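You operate a simulated robot arm through the tools that you are given. There is no shell and no other tool.

You run a simulated robot arm. Do the job below in one go: nothing can be reset, and whatever is moved stays where it is left.

JOB
Square up the plate, wipe it and set out the cup that the board names.
Fine: plate against the blue rib; rub off its water marks; cloth back; that cup stands in the cup ring; the other cup stays; let nothing fall. Set down upright: what you pick out. What is to be rubbed or washed off counts as gone when no trace of it is left.

It is judged by the outcome, as a careful person would: the job done as asked, and still so three seconds after it is handed in. It fails if anything else is knocked over, pushed out of place, dropped, spilled or broken. Flat cloth is picked up by pressing the open fingertips on it (5 to 10 N) and closing them slowly along it; thin cloth reads only 2 to 8 mm in the jaws.

ROBOT AND FRAMES
A 7-joint arm with a two-finger parallel gripper, fixed in place. Base frame: the origin is on the floor under the middle of its stand, x ahead of it, y to its left, z up. Lengths are in mm, angles in degrees, forces in N, time in s.
It reaches about 1479 mm from its shoulder. Its first joint turns from -166.0 to 166.0 degrees. Payload 4.4 kg.
The TCP is the grasp point between the finger pads, 23 mm short of the fingertips. In the tool frame z runs along the fingers and y along their closing line. Largest opening 94 mm; finger width 38, thickness 10; the body of the gripper, 54 by 96 mm, starts 39 mm behind the TCP.
Orientation is that of the tool frame in the base frame, as a unit quaternion [x, y, z, w]. With the fingers straight down and closing along the base's y, the tool's x points along the base's -x, its y along +y and its z along -z.

CONTROLS
- The arm moves only by the tool send_rows. Its arguments are lists of equal length, an entry for each row: "delta_pos": the shift along the base's x, y, z in mm, a list of three; "rot": the turn, a rotation vector about the base's x, y, z in degrees, a list of three; "gripper": the finger opening in mm, from 0 to 94. In form: {"delta_pos": [[x, y, z], ...], "rot": [[rx, ry, rz], ...], "gripper": [gripper, ...]}. A call has 1 to 20 rows; each row is the pose to reach, as a shift and turn from the pose commanded when the call began. A row lasts 0.2 s, in which the tool goes at most 50 mm and 8.6 degrees; a call with a longer step from one row to the next is refused whole, and so is a gripper value outside its range. A pose out of reach is approached as far as the arm can. The call stops where the force on the tool passes 40 N (or 10 N more than at its start, if that is more) or the arm is blocked; 0.2 s more then pass. Each finger travels about 72 mm/s and halts on what it meets, pressing with about 21 N; the grip force reading is that of the motor and also rises with nothing between the fingers. The clock runs only during rows and for 0.2 s after the last one: add rows that repeat a pose to give the fingers time. It gives the time, the measured TCP pose, the force on the tool (base axes), the opening and the grip force at its end, in the units of the frame above (readings bear some noise), with the torque about the TCP (base axes, N m) and any sound that the robot's microphone picked up.
- Cameras (640 x 400 px; columns grow to the right, rows downward): "scene" is fixed at [225.8, 517.5, 1642.9]; the picture's right is [-0.52, -0.85, 0.00], its down [-0.46, 0.28, -0.85] and it looks along [0.72, -0.44, -0.53] (base axes); focal length 375 px, centre (320, 200). "wrist" rides on the gripper at [86, 16, -75] in the tool frame; the picture's right is [-0.18, 0.98, 0.00], its down [-0.58, -0.11, -0.81] and it looks along [-0.79, -0.15, 0.59] (tool axes); focal length 243 px, centre (320, 200). There is no depth. A picture from a camera that has moved, and an enlarged one, comes with that camera's place and axes in the base frame and with its lens. The place of the scene camera against the robot may be out by one fixed shift of up to 25 mm in any direction.
- get_image(camera): a new picture of that camera. It takes no simulated time.
- close_up(camera, box): a new picture of the part [left, top, right, bottom] of that camera's present view, enlarged. It takes no simulated time.
- sign_off(): hands the job in; it is judged then, once.

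Nothing tells you positions but the pictures and the camera data. Unless the task says otherwise, let go and move clear before handing in.

The tools are called after "Call:" as name(argument=value, ...) on one line, values as JSON. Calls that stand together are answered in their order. send_rows: Moves the arm, as the interface text tells. Its arguments: {"type":"object","properties":{"delta_pos":{"type":"array","items":{"type":"array","items":{"type":"number"}}},"rot":{"type":"array","items":{"type":"array","items":{"type":"number"}}},"gripper":{"type":"array","items":{"type":"number"}}},"required":["delta_pos","rot","gripper"]} The other tools are called the same way: get_image (camera) takes a picture; close_up (camera, box) takes an enlarged picture of a part of a camera's view; sign_off () hands the job in.

At the start:

```text
clock: 0.0
tool_pos: [775.5, -78.8, 1144.5]
tool_rot: [0.0, 1.0, 0.0, 0.001]
wrist_force: [0.6, -0.6, 0.4]
torque: [-0.03, 0.02, -0.01]
finger_gap: 94.2
grasp_force: 0.0
```

scene: 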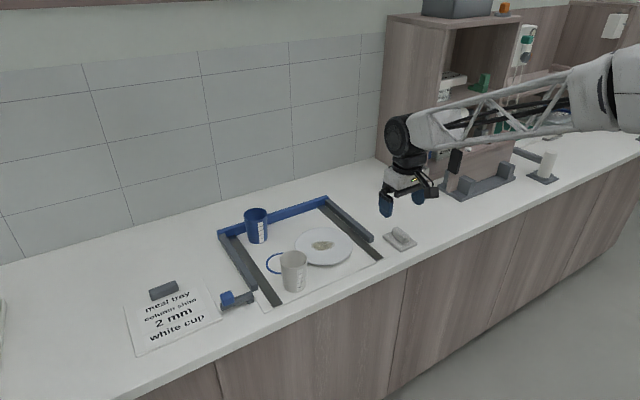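
wrist: 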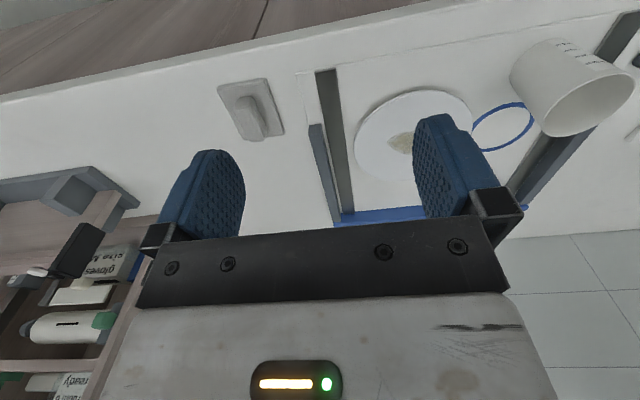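

I see a tray with a plate, a white cup and a blue cup, a card naming a cup and a cloth-like item to the right of the tray. I'll take close-ups before moving.

Call:
close_up(camera="scene", box=[200, 180, 420, 320])

Call:
close_up(camera="scene", box=[100, 260, 300, 380])

Call:
close_up(camera="scene", box=[360, 100, 580, 260])

Call:
close_up(camera="wrist", box=[200, 40, 640, 260])

```text
2.86 times, centred on (310, 250) of scene
camera zoom: at [225.8, 517.5, 1642.9], right [-0.52, -0.85, 0.0], down [-0.46, 0.28, -0.85], along [0.72, -0.44, -0.53], focal length 1072 px, centre (349, 57)
```

zoom: 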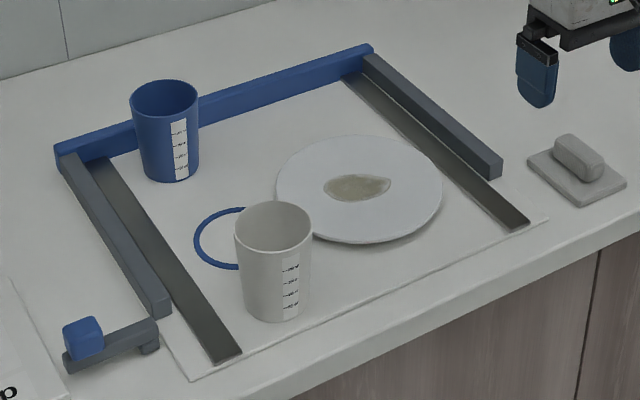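

```text
3.20 times, centred on (200, 320) of scene
camera zoom: at [225.8, 517.5, 1642.9], right [-0.52, -0.85, 0.0], down [-0.46, 0.28, -0.85], along [0.72, -0.44, -0.53], focal length 1201 px, centre (704, -184)
```

zoom: 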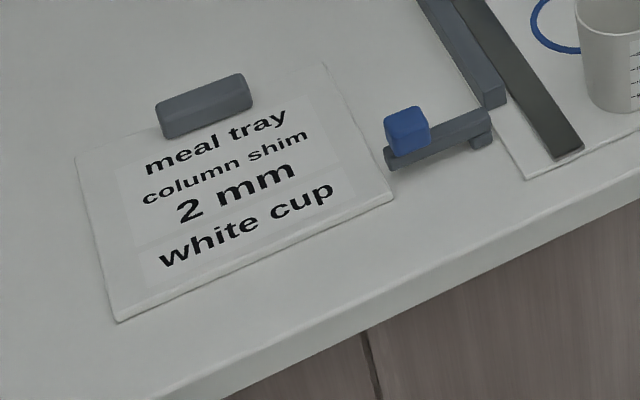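

```text
2.50 times, centred on (470, 180) of scene
camera zoom: at [225.8, 517.5, 1642.9], right [-0.52, -0.85, 0.0], down [-0.46, 0.28, -0.85], along [0.72, -0.44, -0.53], focal length 938 px, centre (-55, 250)
```

zoom: 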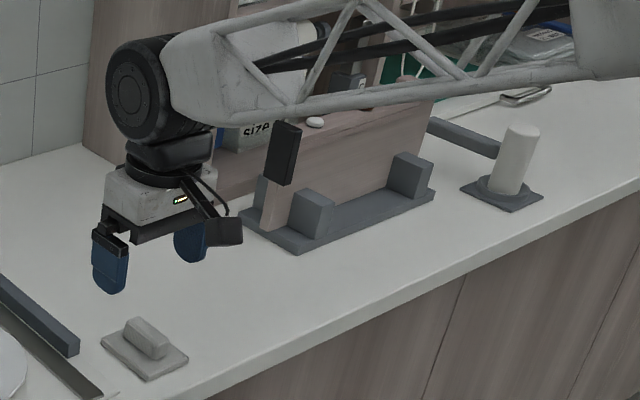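

```text
1.45 times, centred on (420, 150) of wrist
camera zoom: at [689.5, -62.2, 1217.9], right [0.18, 0.98, 0.0], down [0.58, -0.11, 0.81], along [0.79, -0.15, -0.59], focal length 353 px, centre (174, 273)
```

zoom: 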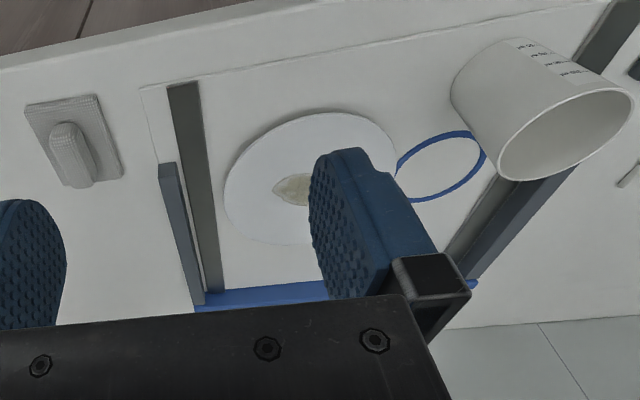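

The board names the white cup. I'm backing the arm up and off to get a clear wrist view of the whole tray so I can measure positions.

Call:
send_rows(delta_pos=[[-20, 12, 12], [-45, 28, 27], [-75, 47, 45], [-105, 66, 63], [-135, 85, 81], [-160, 100, 96], [-175, 110, 105], [-175, 110, 105]], rot=[[0, 0, 0], [0, 0, 0], [0, 0, 0], [0, 0, 0], [0, 0, 0], [0, 0, 0], [0, 0, 0], [0, 0, 0]], gripper=[94, 94, 94, 94, 94, 94, 94, 94])

```text
clock: 1.8
tool_pos: [601.2, 32.4, 1249.5]
tool_rot: [-0.001, 1.0, -0.001, 0.002]
wrist_force: [-0.2, 0.6, -0.1]
torque: [0.01, -0.03, 0.02]
finger_gap: 93.8
grasp_force: 0.2
```

The arm is now clear of the tray. I'm taking new pictures from here.

Call:
get_image(camera="wrist")

Call:
get_image(camera="scene")

```text
taken
camera wrist: at [514.7, 48.6, 1323.0], right [0.18, 0.98, 0.0], down [0.58, -0.11, 0.81], along [0.79, -0.15, -0.59], focal length 243 px, centre (320, 200)
```

wrist: 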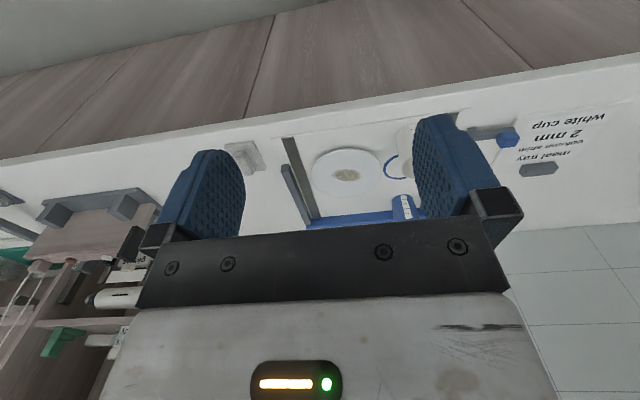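

```text
taken
```

scene: 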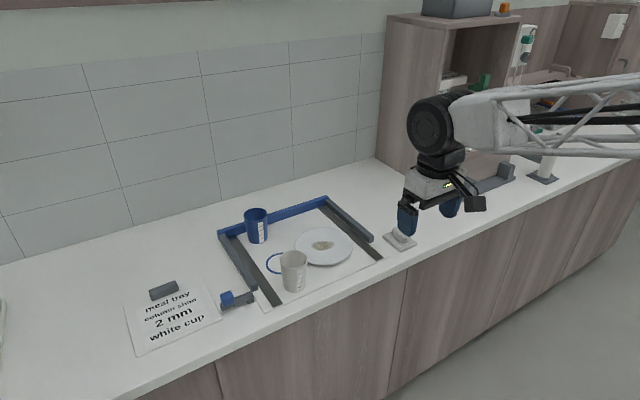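

The tray is visible between the fingers, but the fingers hide part of it. I'll take enlarged views for measuring here, then move closer.

Call:
close_up(camera="wrist", box=[270, 120, 430, 220])

Call:
send_rows(delta_pos=[[20, 10, -10], [50, 30, -30], [90, 55, -55], [125, 75, -80], [150, 88, -98], [160, 90, -100], [160, 90, -100]], rot=[[0, 0, 0], [0, 0, 0], [0, 0, 0], [0, 0, 0], [0, 0, 0], [0, 0, 0], [0, 0, 0]], gripper=[94, 94, 94, 94, 94, 94, 94])

Call:
get_image(camera="wrist")

```text
4.00 times, centred on (350, 170) of wrist
camera zoom: at [514.7, 48.6, 1323.0], right [0.18, 0.98, 0.0], down [0.58, -0.11, 0.81], along [0.79, -0.15, -0.59], focal length 970 px, centre (200, 320)
```

zoom: 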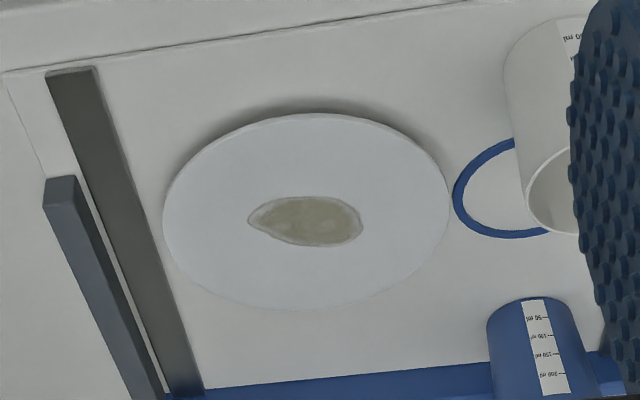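

```text
refused: row 3 steps farther than a row can; nothing moved
```

```text
taken
camera wrist: at [514.7, 48.6, 1323.0], right [0.18, 0.98, 0.0], down [0.58, -0.11, 0.81], along [0.79, -0.15, -0.59], focal length 243 px, centre (320, 200)
```

wrist: 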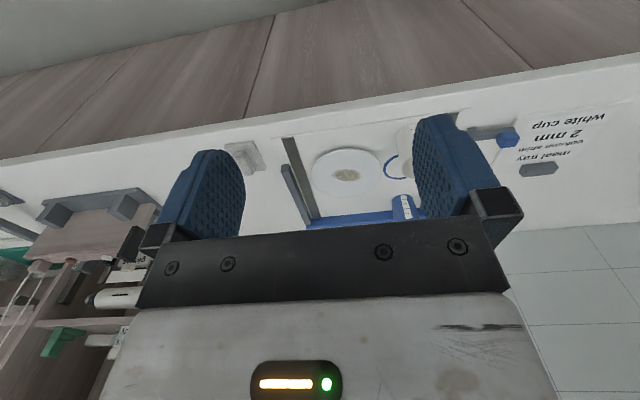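

The move was refused because one step was too long, and nothing moved. I'm resending it with shorter steps.

Call:
send_rows(delta_pos=[[15, 8, -9], [40, 22, -25], [70, 39, -44], [100, 56, -63], [130, 73, -82], [150, 84, -94], [160, 90, -100], [160, 90, -100]], rot=[[0, 0, 0], [0, 0, 0], [0, 0, 0], [0, 0, 0], [0, 0, 0], [0, 0, 0], [0, 0, 0], [0, 0, 0]], gripper=[94, 94, 94, 94, 94, 94, 94, 94])

Call:
get_image(camera="wrist")

Call:
close_up(camera="wrist", box=[150, 60, 470, 260])

Call:
close_up(camera="scene", box=[240, 190, 400, 290])

```text
clock: 3.6
tool_pos: [760.9, 123.0, 1148.5]
tool_rot: [0.0, 1.0, -0.001, 0.002]
wrist_force: [1.0, -0.3, 0.4]
torque: [0.0, 0.02, -0.01]
finger_gap: 94.0
grasp_force: 0.2
```

```text
taken
camera wrist: at [675.4, 138.6, 1222.7], right [0.18, 0.98, 0.0], down [0.58, -0.11, 0.81], along [0.79, -0.15, -0.59], focal length 243 px, centre (320, 200)
```

wrist: 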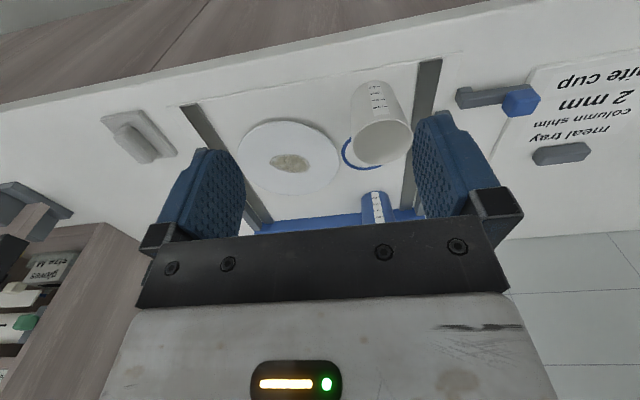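

```text
2.00 times, centred on (310, 160) of wrist
camera zoom: at [675.4, 138.6, 1222.7], right [0.18, 0.98, 0.0], down [0.58, -0.11, 0.81], along [0.79, -0.15, -0.59], focal length 485 px, centre (340, 280)
```

zoom: 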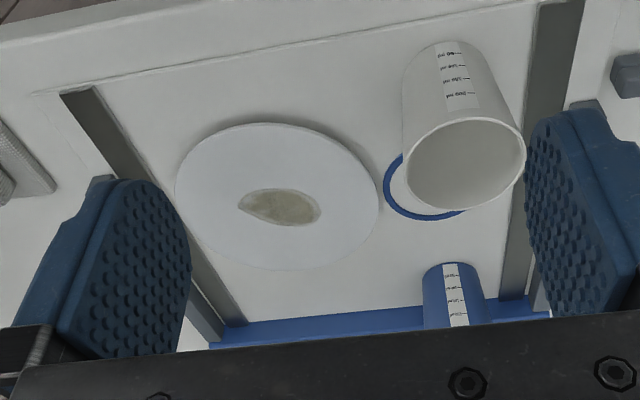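

```text
4.00 times, centred on (320, 240) of scene
camera zoom: at [225.8, 517.5, 1642.9], right [-0.52, -0.85, 0.0], down [-0.46, 0.28, -0.85], along [0.72, -0.44, -0.53], focal length 1502 px, centre (320, 40)
```

zoom: 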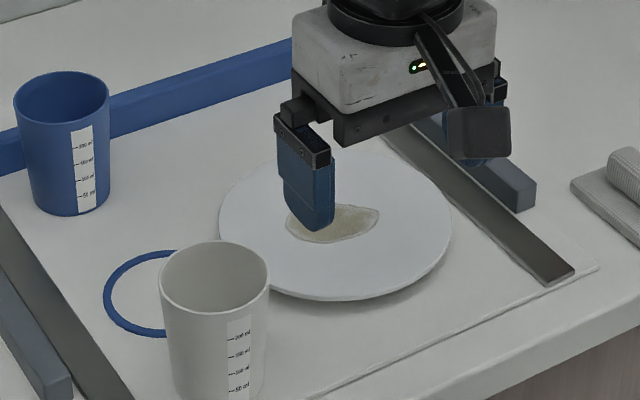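

From two wrist views I put the plate rim centre near (953, 32), radius about 86, top z about 922, with the blue rib front near x≈1165. Next I'll look closely at the cloth item, the cup and the ring.

Call:
close_up(camera="scene", box=[370, 215, 434, 255])

Call:
close_up(camera="wrist", box=[90, 90, 190, 180])

Call:
close_up(camera="wrist", box=[310, 60, 470, 160])

Call:
close_up(camera="scene", box=[240, 240, 336, 300])

```text
10.00 times, centred on (402, 235) of scene
camera zoom: at [225.8, 517.5, 1642.9], right [-0.52, -0.85, 0.0], down [-0.46, 0.28, -0.85], along [0.72, -0.44, -0.53], focal length 3754 px, centre (-500, -150)
```

zoom: 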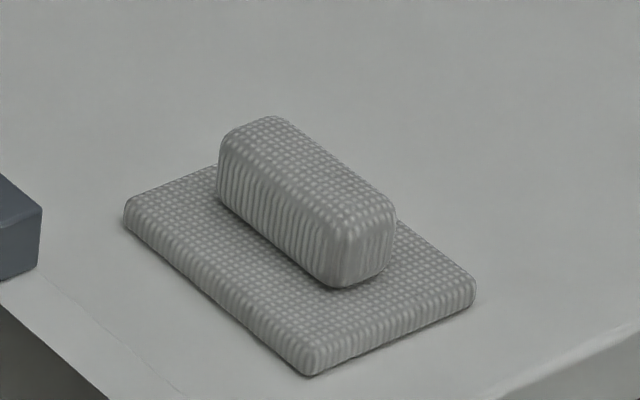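

```text
4.44 times, centred on (140, 135) of wrist
camera zoom: at [675.4, 138.6, 1222.7], right [0.18, 0.98, 0.0], down [0.58, -0.11, 0.81], along [0.79, -0.15, -0.59], focal length 1078 px, centre (1120, 489)
```

zoom: 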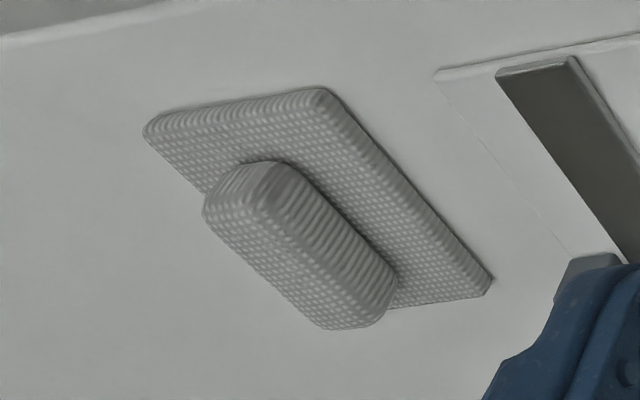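

```text
4.00 times, centred on (390, 110) of wrist
camera zoom: at [675.4, 138.6, 1222.7], right [0.18, 0.98, 0.0], down [0.58, -0.11, 0.81], along [0.79, -0.15, -0.59], focal length 970 px, centre (40, 560)
```

zoom: 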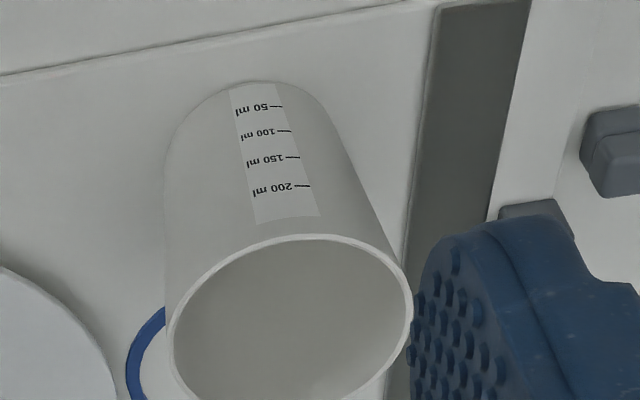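

```text
6.67 times, centred on (288, 270) of scene
camera zoom: at [225.8, 517.5, 1642.9], right [-0.52, -0.85, 0.0], down [-0.46, 0.28, -0.85], along [0.72, -0.44, -0.53], focal length 2503 px, centre (533, -267)
```

zoom: 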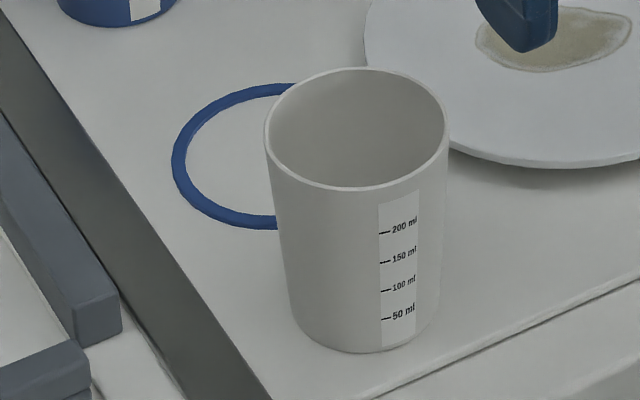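

The cloth is a pad with a block handle lying along x, centred near (874, -188). The white cup is near (875, 176) with its rim at about z 999, and the ring centre is near (966, 168). I'll straddle the plate's near edge with the fingers about 80 mm apart and push it toward the rib, first hovering to look.

Call:
send_rows(delta_pos=[[10, -15, -12], [28, -40, -36], [46, -65, -62], [60, -86, -82], [64, -91, -88], [64, -91, -108], [64, -91, -118], [64, -91, -118]], rot=[[0, 0, 0], [0, 0, 0], [0, 0, 0], [0, 0, 0], [0, 0, 0], [0, 0, 0], [0, 0, 0], [0, 0, 0]], gripper=[94, 90, 85, 80, 80, 80, 80, 80])

Call:
get_image(camera="wrist")

Call:
close_up(camera="wrist", box=[240, 60, 420, 240])

Call:
close_up(camera="scene", box=[240, 180, 400, 290])

```text
clock: 5.4
tool_pos: [824.9, 29.3, 1031.0]
tool_rot: [0.0, 1.0, -0.001, 0.001]
wrist_force: [-0.6, 0.3, -0.5]
torque: [0.0, 0.02, 0.0]
finger_gap: 80.0
grasp_force: 0.1
```

```text
taken
camera wrist: at [737.7, 46.8, 1105.4], right [0.18, 0.98, 0.0], down [0.58, -0.11, 0.81], along [0.79, -0.15, -0.59], focal length 243 px, centre (320, 200)
```

wrist: 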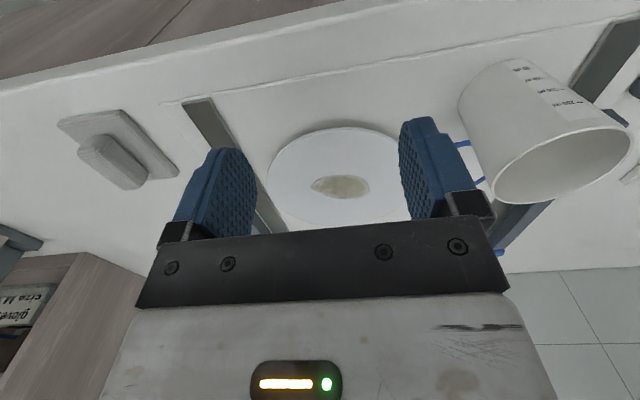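

```text
2.22 times, centred on (330, 150) of wrist
camera zoom: at [737.7, 46.8, 1105.4], right [0.18, 0.98, 0.0], down [0.58, -0.11, 0.81], along [0.79, -0.15, -0.59], focal length 539 px, centre (298, 311)
```

zoom: 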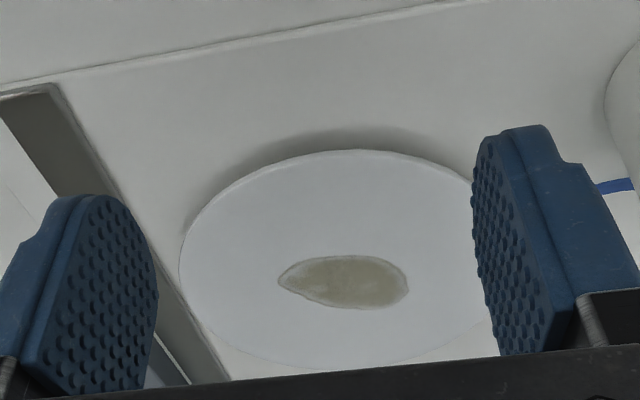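

```text
3.64 times, centred on (320, 235) of scene
camera zoom: at [225.8, 517.5, 1642.9], right [-0.52, -0.85, 0.0], down [-0.46, 0.28, -0.85], along [0.72, -0.44, -0.53], focal length 1365 px, centre (320, 73)
```

zoom: 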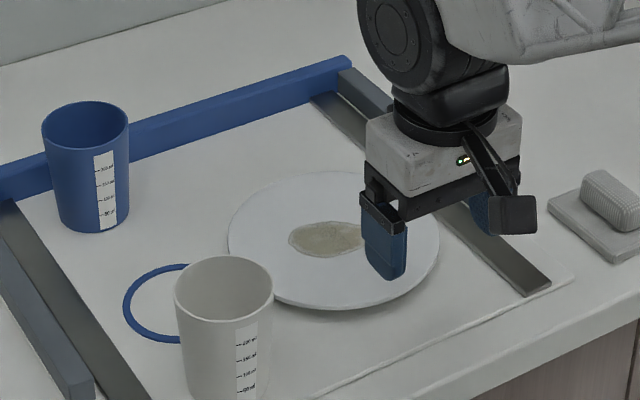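

The plate's near edge is at about x≈878, with the tray surface near z≈908. I'll go straight down in front of it, keeping the fingertips a few millimetres above the tray.

Call:
send_rows(delta_pos=[[2, 2, -12], [5, 2.5, -32], [8, 2.5, -54], [8, 2.5, -74], [8, 2.5, -88], [8, 2.5, -94], [8, 2.5, -95], [8, 2.5, -95]], rot=[[0, 0, 0], [0, 0, 0], [0, 0, 0], [0, 0, 0], [0, 0, 0], [0, 0, 0], [0, 0, 0], [0, 0, 0]], gripper=[80, 80, 80, 80, 80, 80, 80, 80])

Call:
get_image(camera="wrist")

Call:
close_up(camera="scene", box=[260, 190, 420, 290])

```text
clock: 7.2
tool_pos: [831.9, 32.3, 936.9]
tool_rot: [0.0, 1.0, -0.001, 0.002]
wrist_force: [1.0, 0.2, -0.5]
torque: [0.01, 0.0, 0.02]
finger_gap: 79.8
grasp_force: 0.0
```

```text
taken
camera wrist: at [745.9, 49.4, 1010.7], right [0.18, 0.98, 0.0], down [0.58, -0.11, 0.81], along [0.79, -0.15, -0.59], focal length 243 px, centre (320, 200)
```

wrist: 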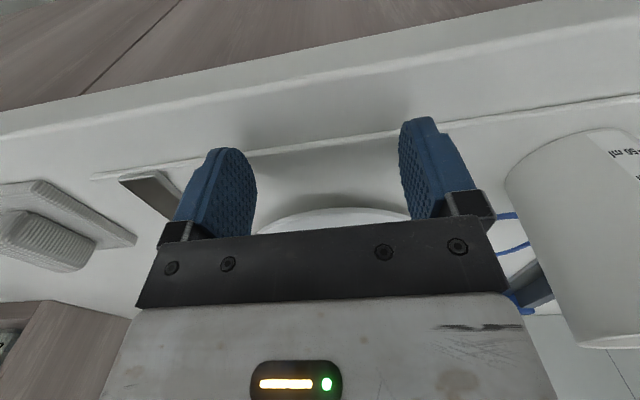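

```text
4.00 times, centred on (340, 240) of scene
camera zoom: at [225.8, 517.5, 1642.9], right [-0.52, -0.85, 0.0], down [-0.46, 0.28, -0.85], along [0.72, -0.44, -0.53], focal length 1502 px, centre (240, 40)
```

zoom: 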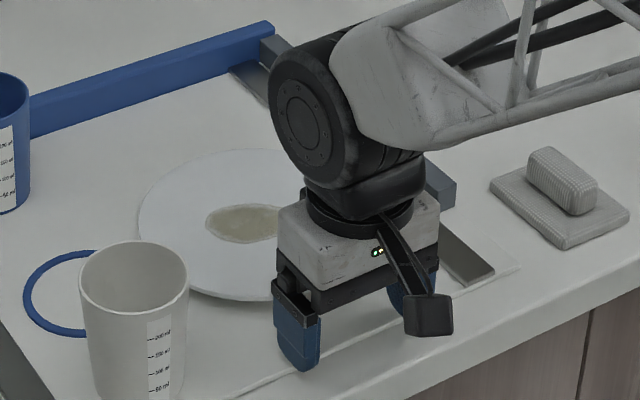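

The fingertips are in front of the plate, about 5 mm below its rim top. I'll lower a little more and push slowly toward the rib, stopping well short of it to check.

Call:
send_rows(delta_pos=[[0, 0, -2.5], [6, 0, -2.5], [14, 0, -2.5], [22, 0, -2.5], [28, 0, -2.5], [32, 0, -2.5], [36, 0, -2.5], [40, 0, -2.5], [45, 0, -2.5], [50, 0, -2.5], [56, 0, -2.5], [62, 0, -2.5], [68, 0, -2.5], [74, 0, -2.5], [80, 0, -2.5], [85, 0, -2.5], [88, 0, -2.5], [90, 0, -2.5]], rot=[[0, 0, 0], [0, 0, 0], [0, 0, 0], [0, 0, 0], [0, 0, 0], [0, 0, 0], [0, 0, 0], [0, 0, 0], [0, 0, 0], [0, 0, 0], [0, 0, 0], [0, 0, 0], [0, 0, 0], [0, 0, 0], [0, 0, 0], [0, 0, 0], [0, 0, 0], [0, 0, 0]], gripper=[80, 80, 80, 80, 80, 80, 80, 80, 80, 80, 80, 80, 80, 80, 80, 80, 80, 80])

Call:
get_image(camera="wrist")

Call:
close_up(camera="scene", box=[240, 180, 400, 280])

```text
clock: 11.0
tool_pos: [921.4, 31.4, 932.5]
tool_rot: [0.0, 1.0, -0.001, 0.0]
wrist_force: [-1.7, 0.9, -0.3]
torque: [-0.03, 0.06, 0.01]
finger_gap: 80.3
grasp_force: 0.5
```

```text
taken
camera wrist: at [836.0, 48.8, 1007.6], right [0.18, 0.98, 0.0], down [0.58, -0.11, 0.81], along [0.79, -0.15, -0.59], focal length 243 px, centre (320, 200)
```

wrist: 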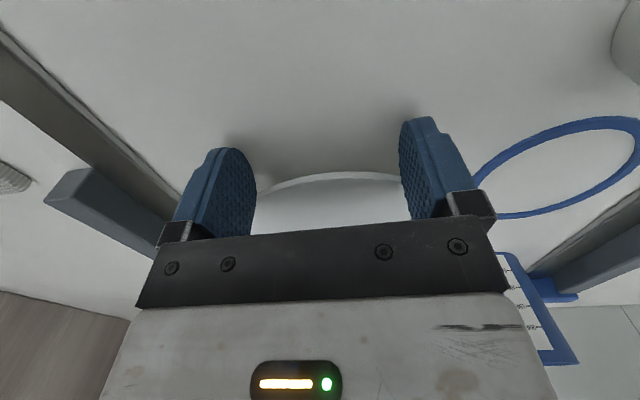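

```text
4.00 times, centred on (320, 230) of scene
camera zoom: at [225.8, 517.5, 1642.9], right [-0.52, -0.85, 0.0], down [-0.46, 0.28, -0.85], along [0.72, -0.44, -0.53], focal length 1502 px, centre (320, 80)
```

zoom: 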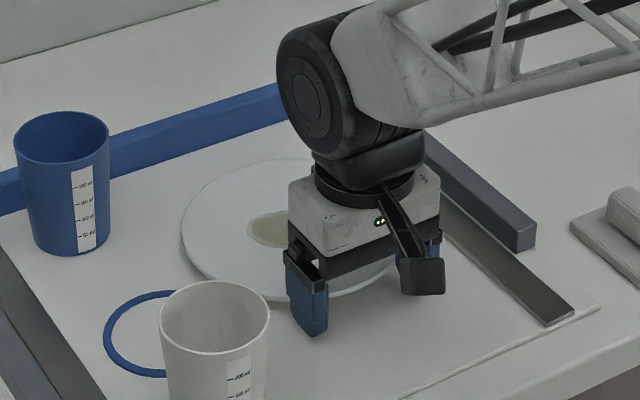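

The plate is sliding with about 2 N of drag. I'll keep pushing slowly toward the rib in short calls and watch the force.

Call:
send_rows(delta_pos=[[4, 0, 0], [9, 0, 0], [14, 0, 0], [19, 0, 0], [24, 0, 0], [29, 0, 0], [33, 0, 0], [36, 0, 0], [38, 0, 0], [40, 0, 0]], rot=[[0, 0, 0], [0, 0, 0], [0, 0, 0], [0, 0, 0], [0, 0, 0], [0, 0, 0], [0, 0, 0], [0, 0, 0], [0, 0, 0], [0, 0, 0]], gripper=[80, 80, 80, 80, 80, 80, 80, 80, 80, 80])

Call:
close_up(camera="scene", box=[260, 180, 380, 260])

```text
clock: 13.2
tool_pos: [962.1, 33.6, 934.1]
tool_rot: [0.001, 1.0, -0.002, 0.001]
wrist_force: [-1.3, -0.1, 0.1]
torque: [0.03, 0.02, 0.04]
finger_gap: 80.1
grasp_force: 0.2
```

```text
5.00 times, centred on (320, 220) of scene
camera zoom: at [225.8, 517.5, 1642.9], right [-0.52, -0.85, 0.0], down [-0.46, 0.28, -0.85], along [0.72, -0.44, -0.53], focal length 1877 px, centre (320, 100)
```

zoom: 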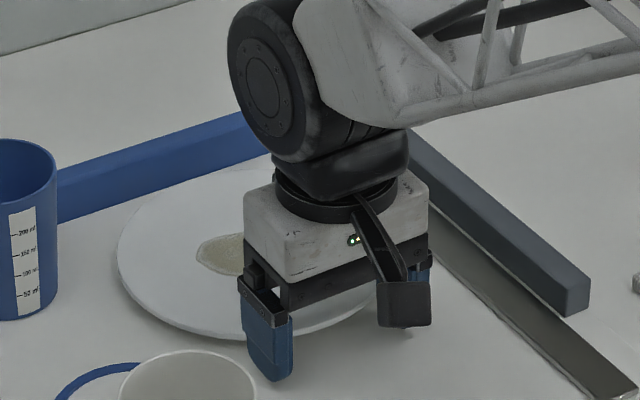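

The plate is close to the rib but a gap remains. I'll continue with smaller steps.

Call:
send_rows(delta_pos=[[2, 0, 0], [4, 0, 0], [6, 0, 0], [8, 0, 0], [10, 0, 0], [12, 0, 0], [14, 0, 0]], rot=[[0, 0, 0], [0, 0, 0], [0, 0, 0], [0, 0, 0], [0, 0, 0], [0, 0, 0], [0, 0, 0]], gripper=[80, 80, 80, 80, 80, 80, 80])

Call:
close_up(camera="scene", box=[260, 180, 380, 260])

```text
clock: 14.8
tool_pos: [976.3, 32.6, 933.7]
tool_rot: [0.0, 1.0, -0.001, 0.001]
wrist_force: [-1.1, 0.7, 1.3]
torque: [-0.04, 0.0, 0.05]
finger_gap: 80.4
grasp_force: 0.0
```

```text
5.00 times, centred on (320, 220) of scene
camera zoom: at [225.8, 517.5, 1642.9], right [-0.52, -0.85, 0.0], down [-0.46, 0.28, -0.85], along [0.72, -0.44, -0.53], focal length 1877 px, centre (320, 100)
```

zoom: 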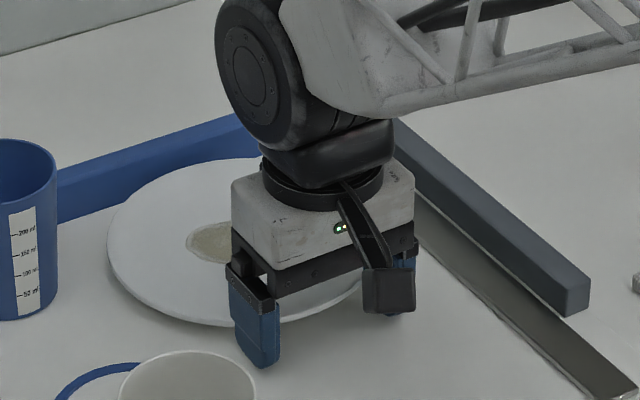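

The force is still just sliding drag. I'm continuing in small steps.

Call:
send_rows(delta_pos=[[1.5, 0, 0], [3, 0, 0], [4.5, 0, 0], [6, 0, 0]], rot=[[0, 0, 0], [0, 0, 0], [0, 0, 0], [0, 0, 0]], gripper=[80, 80, 80, 80])

Call:
send_rows(delta_pos=[[1, 0, 0], [2, 0, 0], [3, 0, 0], [4, 0, 0]], rot=[[0, 0, 0], [0, 0, 0], [0, 0, 0], [0, 0, 0]], gripper=[80, 80, 80, 80])

Call:
close_up(camera="scene", box=[260, 180, 380, 260])

```text
clock: 15.8
tool_pos: [980.7, 31.7, 931.6]
tool_rot: [0.0, 1.0, -0.001, 0.001]
wrist_force: [-0.6, -0.7, 0.5]
torque: [0.01, 0.0, -0.02]
finger_gap: 80.5
grasp_force: 0.3
```

```text
clock: 16.8
tool_pos: [985.4, 30.9, 932.5]
tool_rot: [0.0, 1.0, 0.0, 0.001]
wrist_force: [-2.1, -0.3, 0.5]
torque: [-0.01, 0.0, 0.01]
finger_gap: 80.4
grasp_force: 0.3
```

```text
5.00 times, centred on (320, 220) of scene
camera zoom: at [225.8, 517.5, 1642.9], right [-0.52, -0.85, 0.0], down [-0.46, 0.28, -0.85], along [0.72, -0.44, -0.53], focal length 1877 px, centre (320, 100)
```

zoom: 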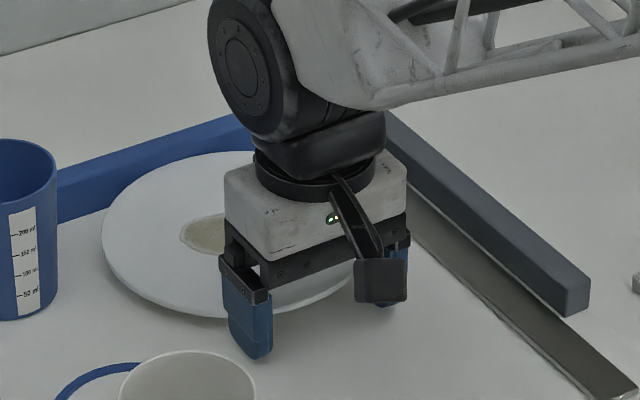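

It hasn't made firm contact yet, so I'm continuing with 1 mm steps.

Call:
send_rows(delta_pos=[[1, 0, 0], [2, 0, 0], [3, 0, 0], [4, 0, 0], [5, 0, 0]], rot=[[0, 0, 0], [0, 0, 0], [0, 0, 0], [0, 0, 0], [0, 0, 0]], gripper=[80, 80, 80, 80, 80])

Call:
close_up(camera="scene", box=[260, 180, 380, 260])

Call:
get_image(camera="wrist")

```text
clock: 17.6
tool_pos: [987.3, 31.9, 932.3]
tool_rot: [0.001, 1.0, -0.001, -0.002]
wrist_force: [-10.7, -0.1, 5.3]
torque: [-0.05, 0.1, 0.02]
finger_gap: 83.5
grasp_force: 4.1
stopped in row 4: the force on the tool passed its limit at 44 N (the readings are from after the stop); the commanded pose is now the measured one
```

```text
5.00 times, centred on (320, 220) of scene
camera zoom: at [225.8, 517.5, 1642.9], right [-0.52, -0.85, 0.0], down [-0.46, 0.28, -0.85], along [0.72, -0.44, -0.53], focal length 1877 px, centre (320, 100)
```

zoom: 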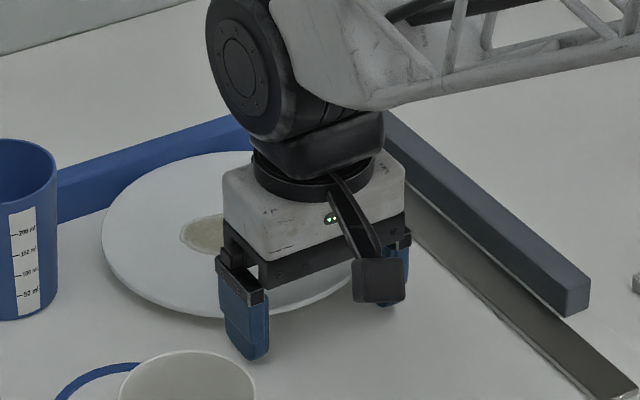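

```text
taken
camera wrist: at [901.9, 48.9, 1006.5], right [0.18, 0.98, 0.0], down [0.58, -0.11, 0.8], along [0.79, -0.15, -0.59], focal length 243 px, centre (320, 200)
```

wrist: 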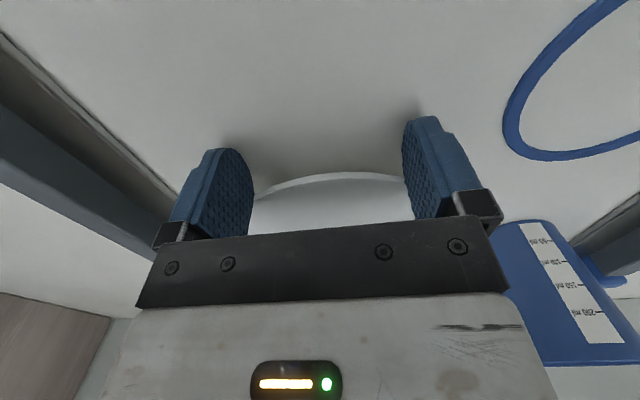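

The force rise shows the plate has met the rib. I'm backing straight off, then lifting clear to check it.

Call:
send_rows(delta_pos=[[-1, 0, 0], [-4, 0, 0], [-10, 0, 0], [-20, 0, 0], [-30, 0, 0], [-40, 0, 5], [-50, 0, 20], [-60, 0, 45], [-70, 0, 75], [-85, 0, 110], [-100, 0, 145], [-115, 0, 180], [-130, 0, 210], [-140, 0, 230], [-140, 0, 230]], rot=[[0, 0, 0], [0, 0, 0], [0, 0, 0], [0, 0, 0], [0, 0, 0], [0, 0, 0], [0, 0, 0], [0, 0, 0], [0, 0, 0], [0, 0, 0], [0, 0, 0], [0, 0, 0], [0, 0, 0], [0, 0, 0], [0, 0, 0]], gripper=[84, 86, 86, 86, 86, 86, 86, 86, 86, 86, 86, 86, 86, 86, 86])

Call:
get_image(camera="wrist")

Call:
close_up(camera="scene", box=[240, 180, 400, 280])

```text
clock: 20.8
tool_pos: [848.1, 33.0, 1160.7]
tool_rot: [0.0, 1.0, 0.0, -0.001]
wrist_force: [0.2, 0.1, 0.0]
torque: [0.01, 0.0, 0.02]
finger_gap: 85.9
grasp_force: 0.1
```

```text
taken
camera wrist: at [762.5, 49.9, 1235.3], right [0.18, 0.98, 0.0], down [0.58, -0.11, 0.81], along [0.79, -0.15, -0.59], focal length 243 px, centre (320, 200)
```

wrist: 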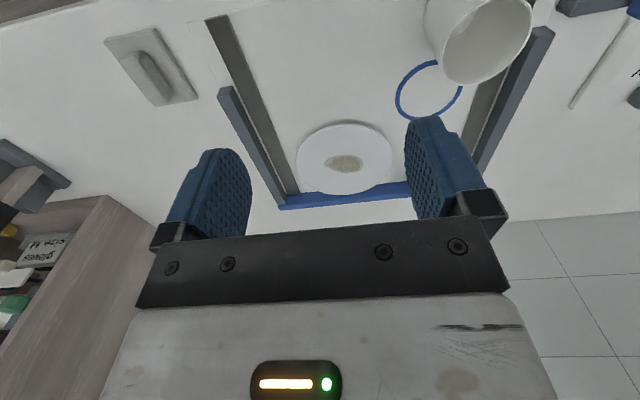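

```text
4.00 times, centred on (320, 230) of scene
camera zoom: at [225.8, 517.5, 1642.9], right [-0.52, -0.85, 0.0], down [-0.46, 0.28, -0.85], along [0.72, -0.44, -0.53], focal length 1502 px, centre (320, 80)
```

zoom: 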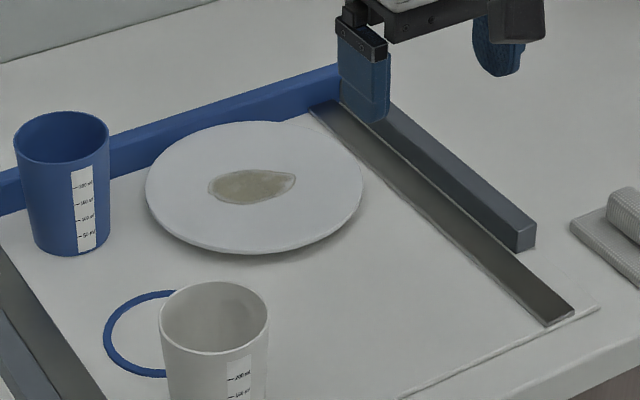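

The plate now sits at the rib. I'm zooming in on the contact and measuring the plate, cup and ring again from this view.

Call:
close_up(camera="wrist", box=[280, 110, 420, 215])

Call:
close_up(camera="wrist", box=[380, 0, 560, 130])

Call:
close_up(camera="wrist", box=[90, 20, 210, 115])

Call:
close_up(camera="scene", box=[270, 195, 350, 245])

```text
3.81 times, centred on (350, 162) of wrist
camera zoom: at [762.5, 49.9, 1235.3], right [0.18, 0.98, 0.0], down [0.58, -0.11, 0.81], along [0.79, -0.15, -0.59], focal length 924 px, centre (206, 343)
```

zoom: 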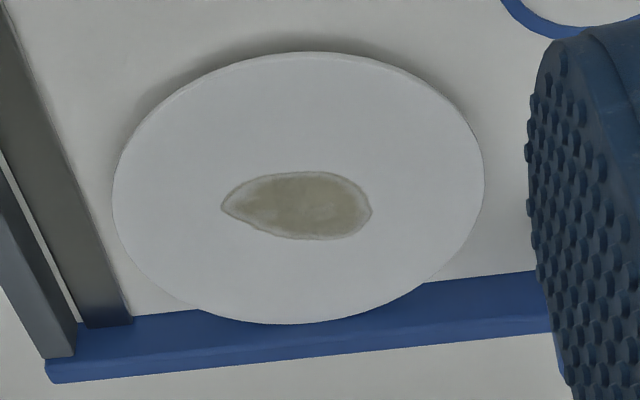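

```text
3.08 times, centred on (470, 65) of wrist
camera zoom: at [762.5, 49.9, 1235.3], right [0.18, 0.98, 0.0], down [0.58, -0.11, 0.81], along [0.79, -0.15, -0.59], focal length 746 px, centre (-142, 615)
```

zoom: 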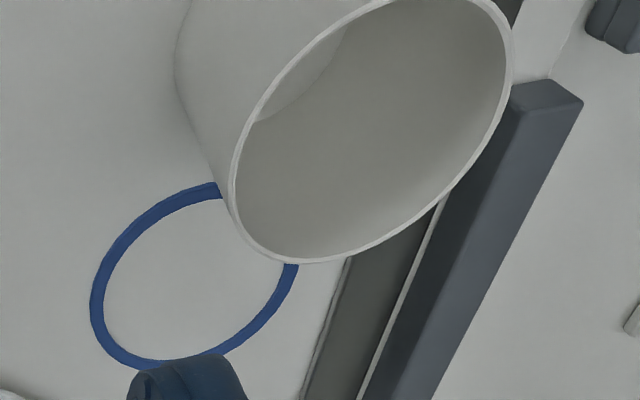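

```text
4.21 times, centred on (150, 68) of wrist
camera zoom: at [762.5, 49.9, 1235.3], right [0.18, 0.98, 0.0], down [0.58, -0.11, 0.81], along [0.79, -0.15, -0.59], focal length 1022 px, centre (1036, 758)
```

zoom: 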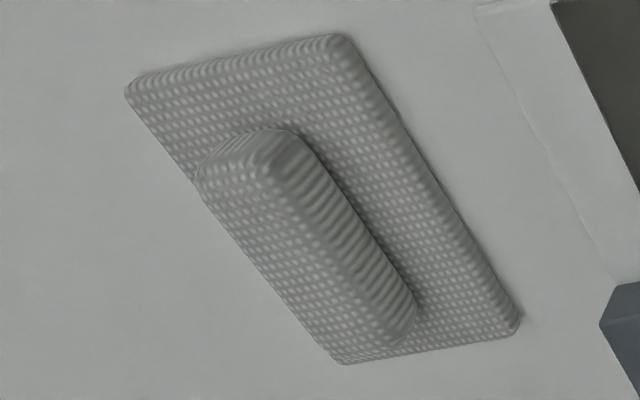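

```text
8.00 times, centred on (310, 220) of scene
camera zoom: at [225.8, 517.5, 1642.9], right [-0.52, -0.85, 0.0], down [-0.46, 0.28, -0.85], along [0.72, -0.44, -0.53], focal length 3003 px, centre (400, 40)
```

zoom: 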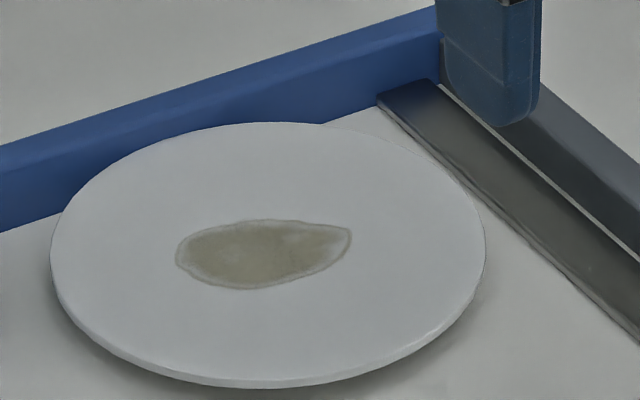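

The plate far edge and rib front both come out at x≈1171, so it's touching, and the mark spans about x 1062–1112, y -2–70. The cloth's handle centre is near (879, -191), with its top about 937, so I'll go above it next.

Call:
send_rows(delta_pos=[[3, -15, -4], [8, -45, -12], [13, -85, -25], [19, -125, -42], [25, -165, -62], [29, -198, -82], [31, -217, -98], [31, -223, -108], [31, -223, -112], [31, -223, -112]], rot=[[0, 0, 0], [0, 0, 0], [0, 0, 0], [0, 0, 0], [0, 0, 0], [0, 0, 0], [0, 0, 0], [0, 0, 0], [0, 0, 0], [0, 0, 0]], gripper=[80, 75, 70, 60, 52, 52, 52, 52, 52, 52])

Call:
get_image(camera="wrist")

Call:
close_up(camera="wrist", box=[240, 60, 400, 220])

Call:
close_up(camera="scene", box=[360, 160, 460, 260])

```text
clock: 23.0
tool_pos: [878.1, -190.2, 1049.4]
tool_rot: [0.0, 1.0, -0.001, -0.001]
wrist_force: [0.4, 0.2, -0.4]
torque: [0.0, -0.02, -0.02]
finger_gap: 52.5
grasp_force: 0.0
```

```text
taken
camera wrist: at [792.7, -174.1, 1123.9], right [0.18, 0.98, 0.0], down [0.58, -0.11, 0.81], along [0.79, -0.15, -0.59], focal length 243 px, centre (320, 200)
```

wrist: 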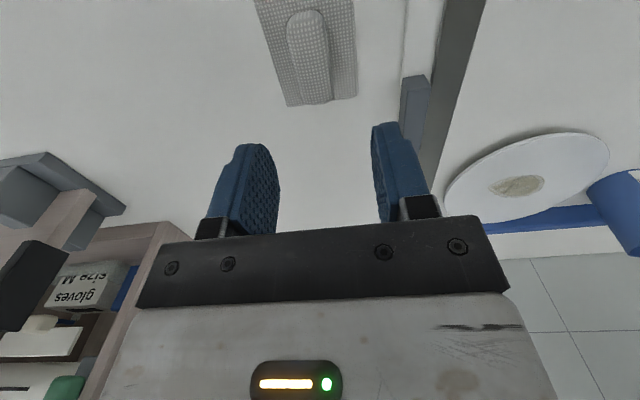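

```text
2.50 times, centred on (320, 140) of wrist
camera zoom: at [792.7, -174.1, 1123.9], right [0.18, 0.98, 0.0], down [0.58, -0.11, 0.81], along [0.79, -0.15, -0.59], focal length 606 px, centre (320, 350)
```

zoom: 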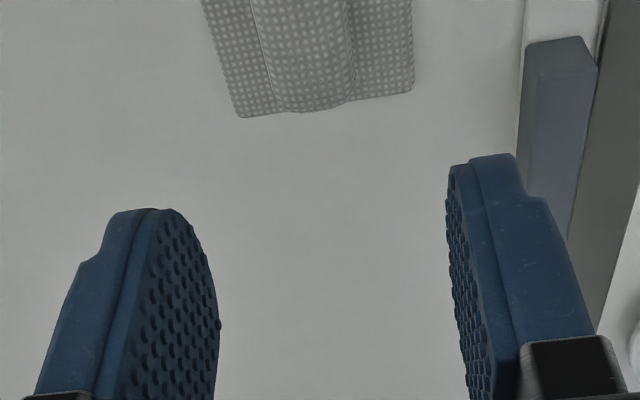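

```text
4.00 times, centred on (410, 210) of scene
camera zoom: at [225.8, 517.5, 1642.9], right [-0.52, -0.85, 0.0], down [-0.46, 0.28, -0.85], along [0.72, -0.44, -0.53], focal length 1502 px, centre (-40, 160)
```

zoom: 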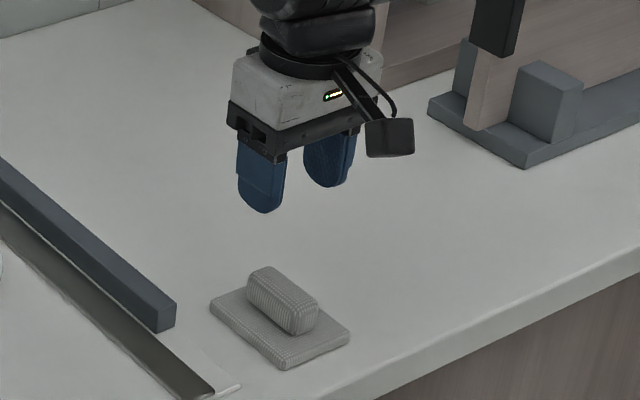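

From this closer view the handle centre is nearer y≈-196. I'll shift a bit and descend halfway to recheck before gripping.

Call:
send_rows(delta_pos=[[0, -1, -8], [0, -3, -25], [0, -5, -42], [0, -5, -58], [0, -5, -66], [0, -5, -68], [0, -5, -68]], rot=[[0, 0, 0], [0, 0, 0], [0, 0, 0], [0, 0, 0], [0, 0, 0], [0, 0, 0], [0, 0, 0]], gripper=[52, 52, 52, 52, 52, 52, 52])

Call:
get_image(camera="wrist")

Call:
close_up(camera="wrist", box=[200, 60, 440, 240])

Call:
close_up(camera="scene", box=[360, 190, 440, 260])

```text
clock: 24.6
tool_pos: [880.0, -194.9, 981.9]
tool_rot: [0.001, 1.0, -0.001, -0.001]
wrist_force: [-0.5, 0.0, -0.2]
torque: [0.03, -0.02, -0.01]
finger_gap: 52.2
grasp_force: 0.0
```

```text
taken
camera wrist: at [793.7, -178.6, 1055.7], right [0.18, 0.98, 0.0], down [0.58, -0.11, 0.81], along [0.79, -0.15, -0.59], focal length 243 px, centre (320, 200)
```

wrist: 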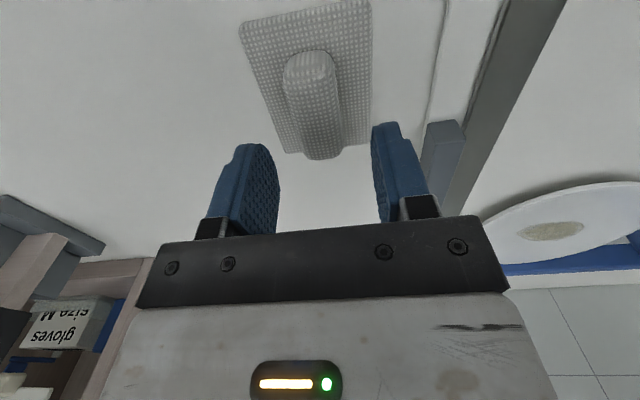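

```text
2.22 times, centred on (320, 150) of wrist
camera zoom: at [793.7, -178.6, 1055.7], right [0.18, 0.98, 0.0], down [0.58, -0.11, 0.81], along [0.79, -0.15, -0.59], focal length 539 px, centre (320, 311)
```

zoom: 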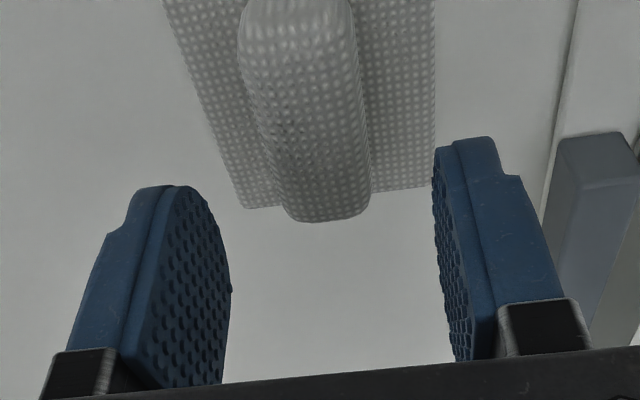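

```text
5.71 times, centred on (400, 225) of scene
camera zoom: at [225.8, 517.5, 1642.9], right [-0.52, -0.85, 0.0], down [-0.46, 0.28, -0.85], along [0.72, -0.44, -0.53], focal length 2145 px, centre (-137, 57)
```

zoom: 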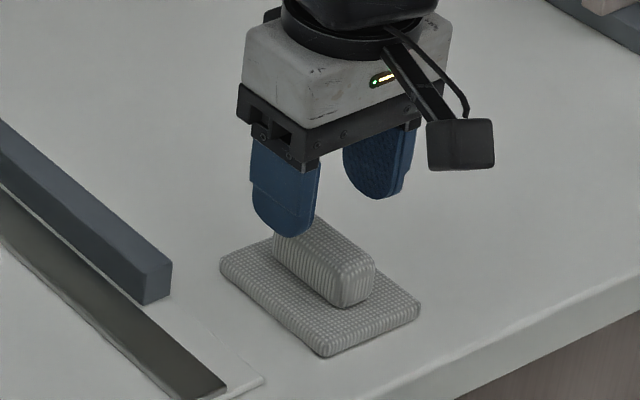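

The handle centre is confirmed at about (877, -196.5). I'm descending slowly to put the fingertips just above the pad, either side of the handle.

Call:
send_rows(delta_pos=[[0, -0.5, -8], [0, -0.5, -18], [0, -0.5, -27], [0, -0.5, -34], [0, -0.5, -38], [0, -0.5, -40], [0, -0.5, -40]], rot=[[0, 0, 0], [0, 0, 0], [0, 0, 0], [0, 0, 0], [0, 0, 0], [0, 0, 0], [0, 0, 0]], gripper=[52, 52, 52, 52, 52, 52, 52])

Call:
get_image(camera="wrist")

Call:
close_up(camera="scene", box=[360, 190, 440, 260])

```text
clock: 26.2
tool_pos: [878.8, -197.4, 940.9]
tool_rot: [0.0, 1.0, -0.002, -0.001]
wrist_force: [0.1, -1.0, -0.5]
torque: [0.0, 0.01, 0.01]
finger_gap: 51.8
grasp_force: 0.1
```

```text
taken
camera wrist: at [793.3, -179.6, 1015.2], right [0.18, 0.98, 0.0], down [0.58, -0.11, 0.81], along [0.79, -0.15, -0.59], focal length 243 px, centre (320, 200)
```

wrist: 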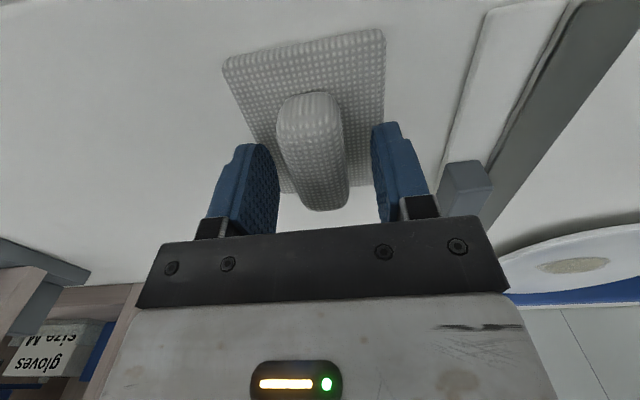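

```text
5.71 times, centred on (400, 225) of scene
camera zoom: at [225.8, 517.5, 1642.9], right [-0.52, -0.85, 0.0], down [-0.46, 0.28, -0.85], along [0.72, -0.44, -0.53], focal length 2145 px, centre (-137, 57)
```

zoom: 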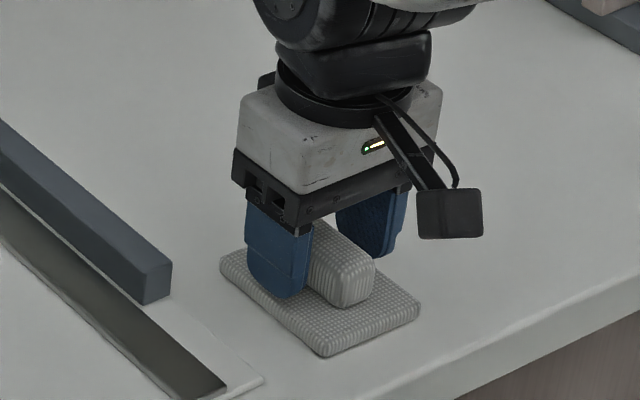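

The fingers straddle the handle. I'm closing them slowly on it.

Call:
send_rows(delta_pos=[[0, 0, 0], [0, 0, 0], [0, 0, 0], [0, 0, 0], [0, 0, 0], [0, 0, 0], [0, 0, 0], [0, 0, 0]], rot=[[0, 0, 0], [0, 0, 0], [0, 0, 0], [0, 0, 0], [0, 0, 0], [0, 0, 0], [0, 0, 0], [0, 0, 0]], gripper=[46, 40, 34, 29, 24, 18, 12, 10])

Call:
get_image(camera="wrist")

Call:
close_up(camera="scene", box=[360, 190, 440, 260])

```text
clock: 28.0
tool_pos: [878.6, -196.4, 940.5]
tool_rot: [0.0, 1.0, -0.001, -0.001]
wrist_force: [1.3, -0.6, 0.2]
torque: [0.04, -0.01, 0.01]
finger_gap: 27.8
grasp_force: 20.9
```

```text
taken
camera wrist: at [793.4, -179.6, 1015.3], right [0.18, 0.98, 0.0], down [0.58, -0.11, 0.81], along [0.79, -0.15, -0.59], focal length 243 px, centre (320, 200)
```

wrist: 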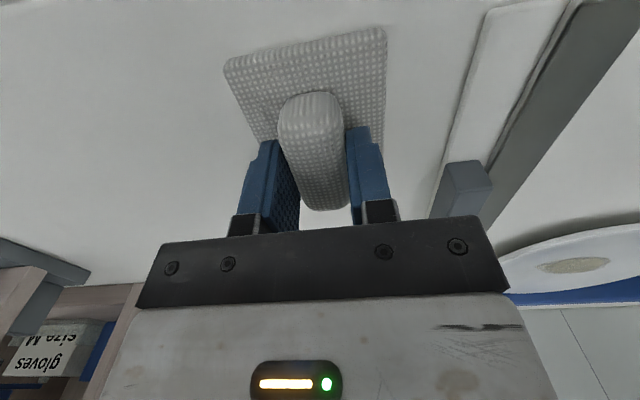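

```text
5.71 times, centred on (400, 225) of scene
camera zoom: at [225.8, 517.5, 1642.9], right [-0.52, -0.85, 0.0], down [-0.46, 0.28, -0.85], along [0.72, -0.44, -0.53], focal length 2145 px, centre (-137, 57)
```

zoom: 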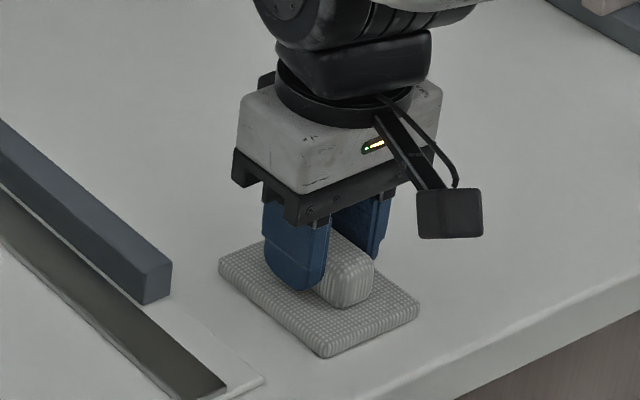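

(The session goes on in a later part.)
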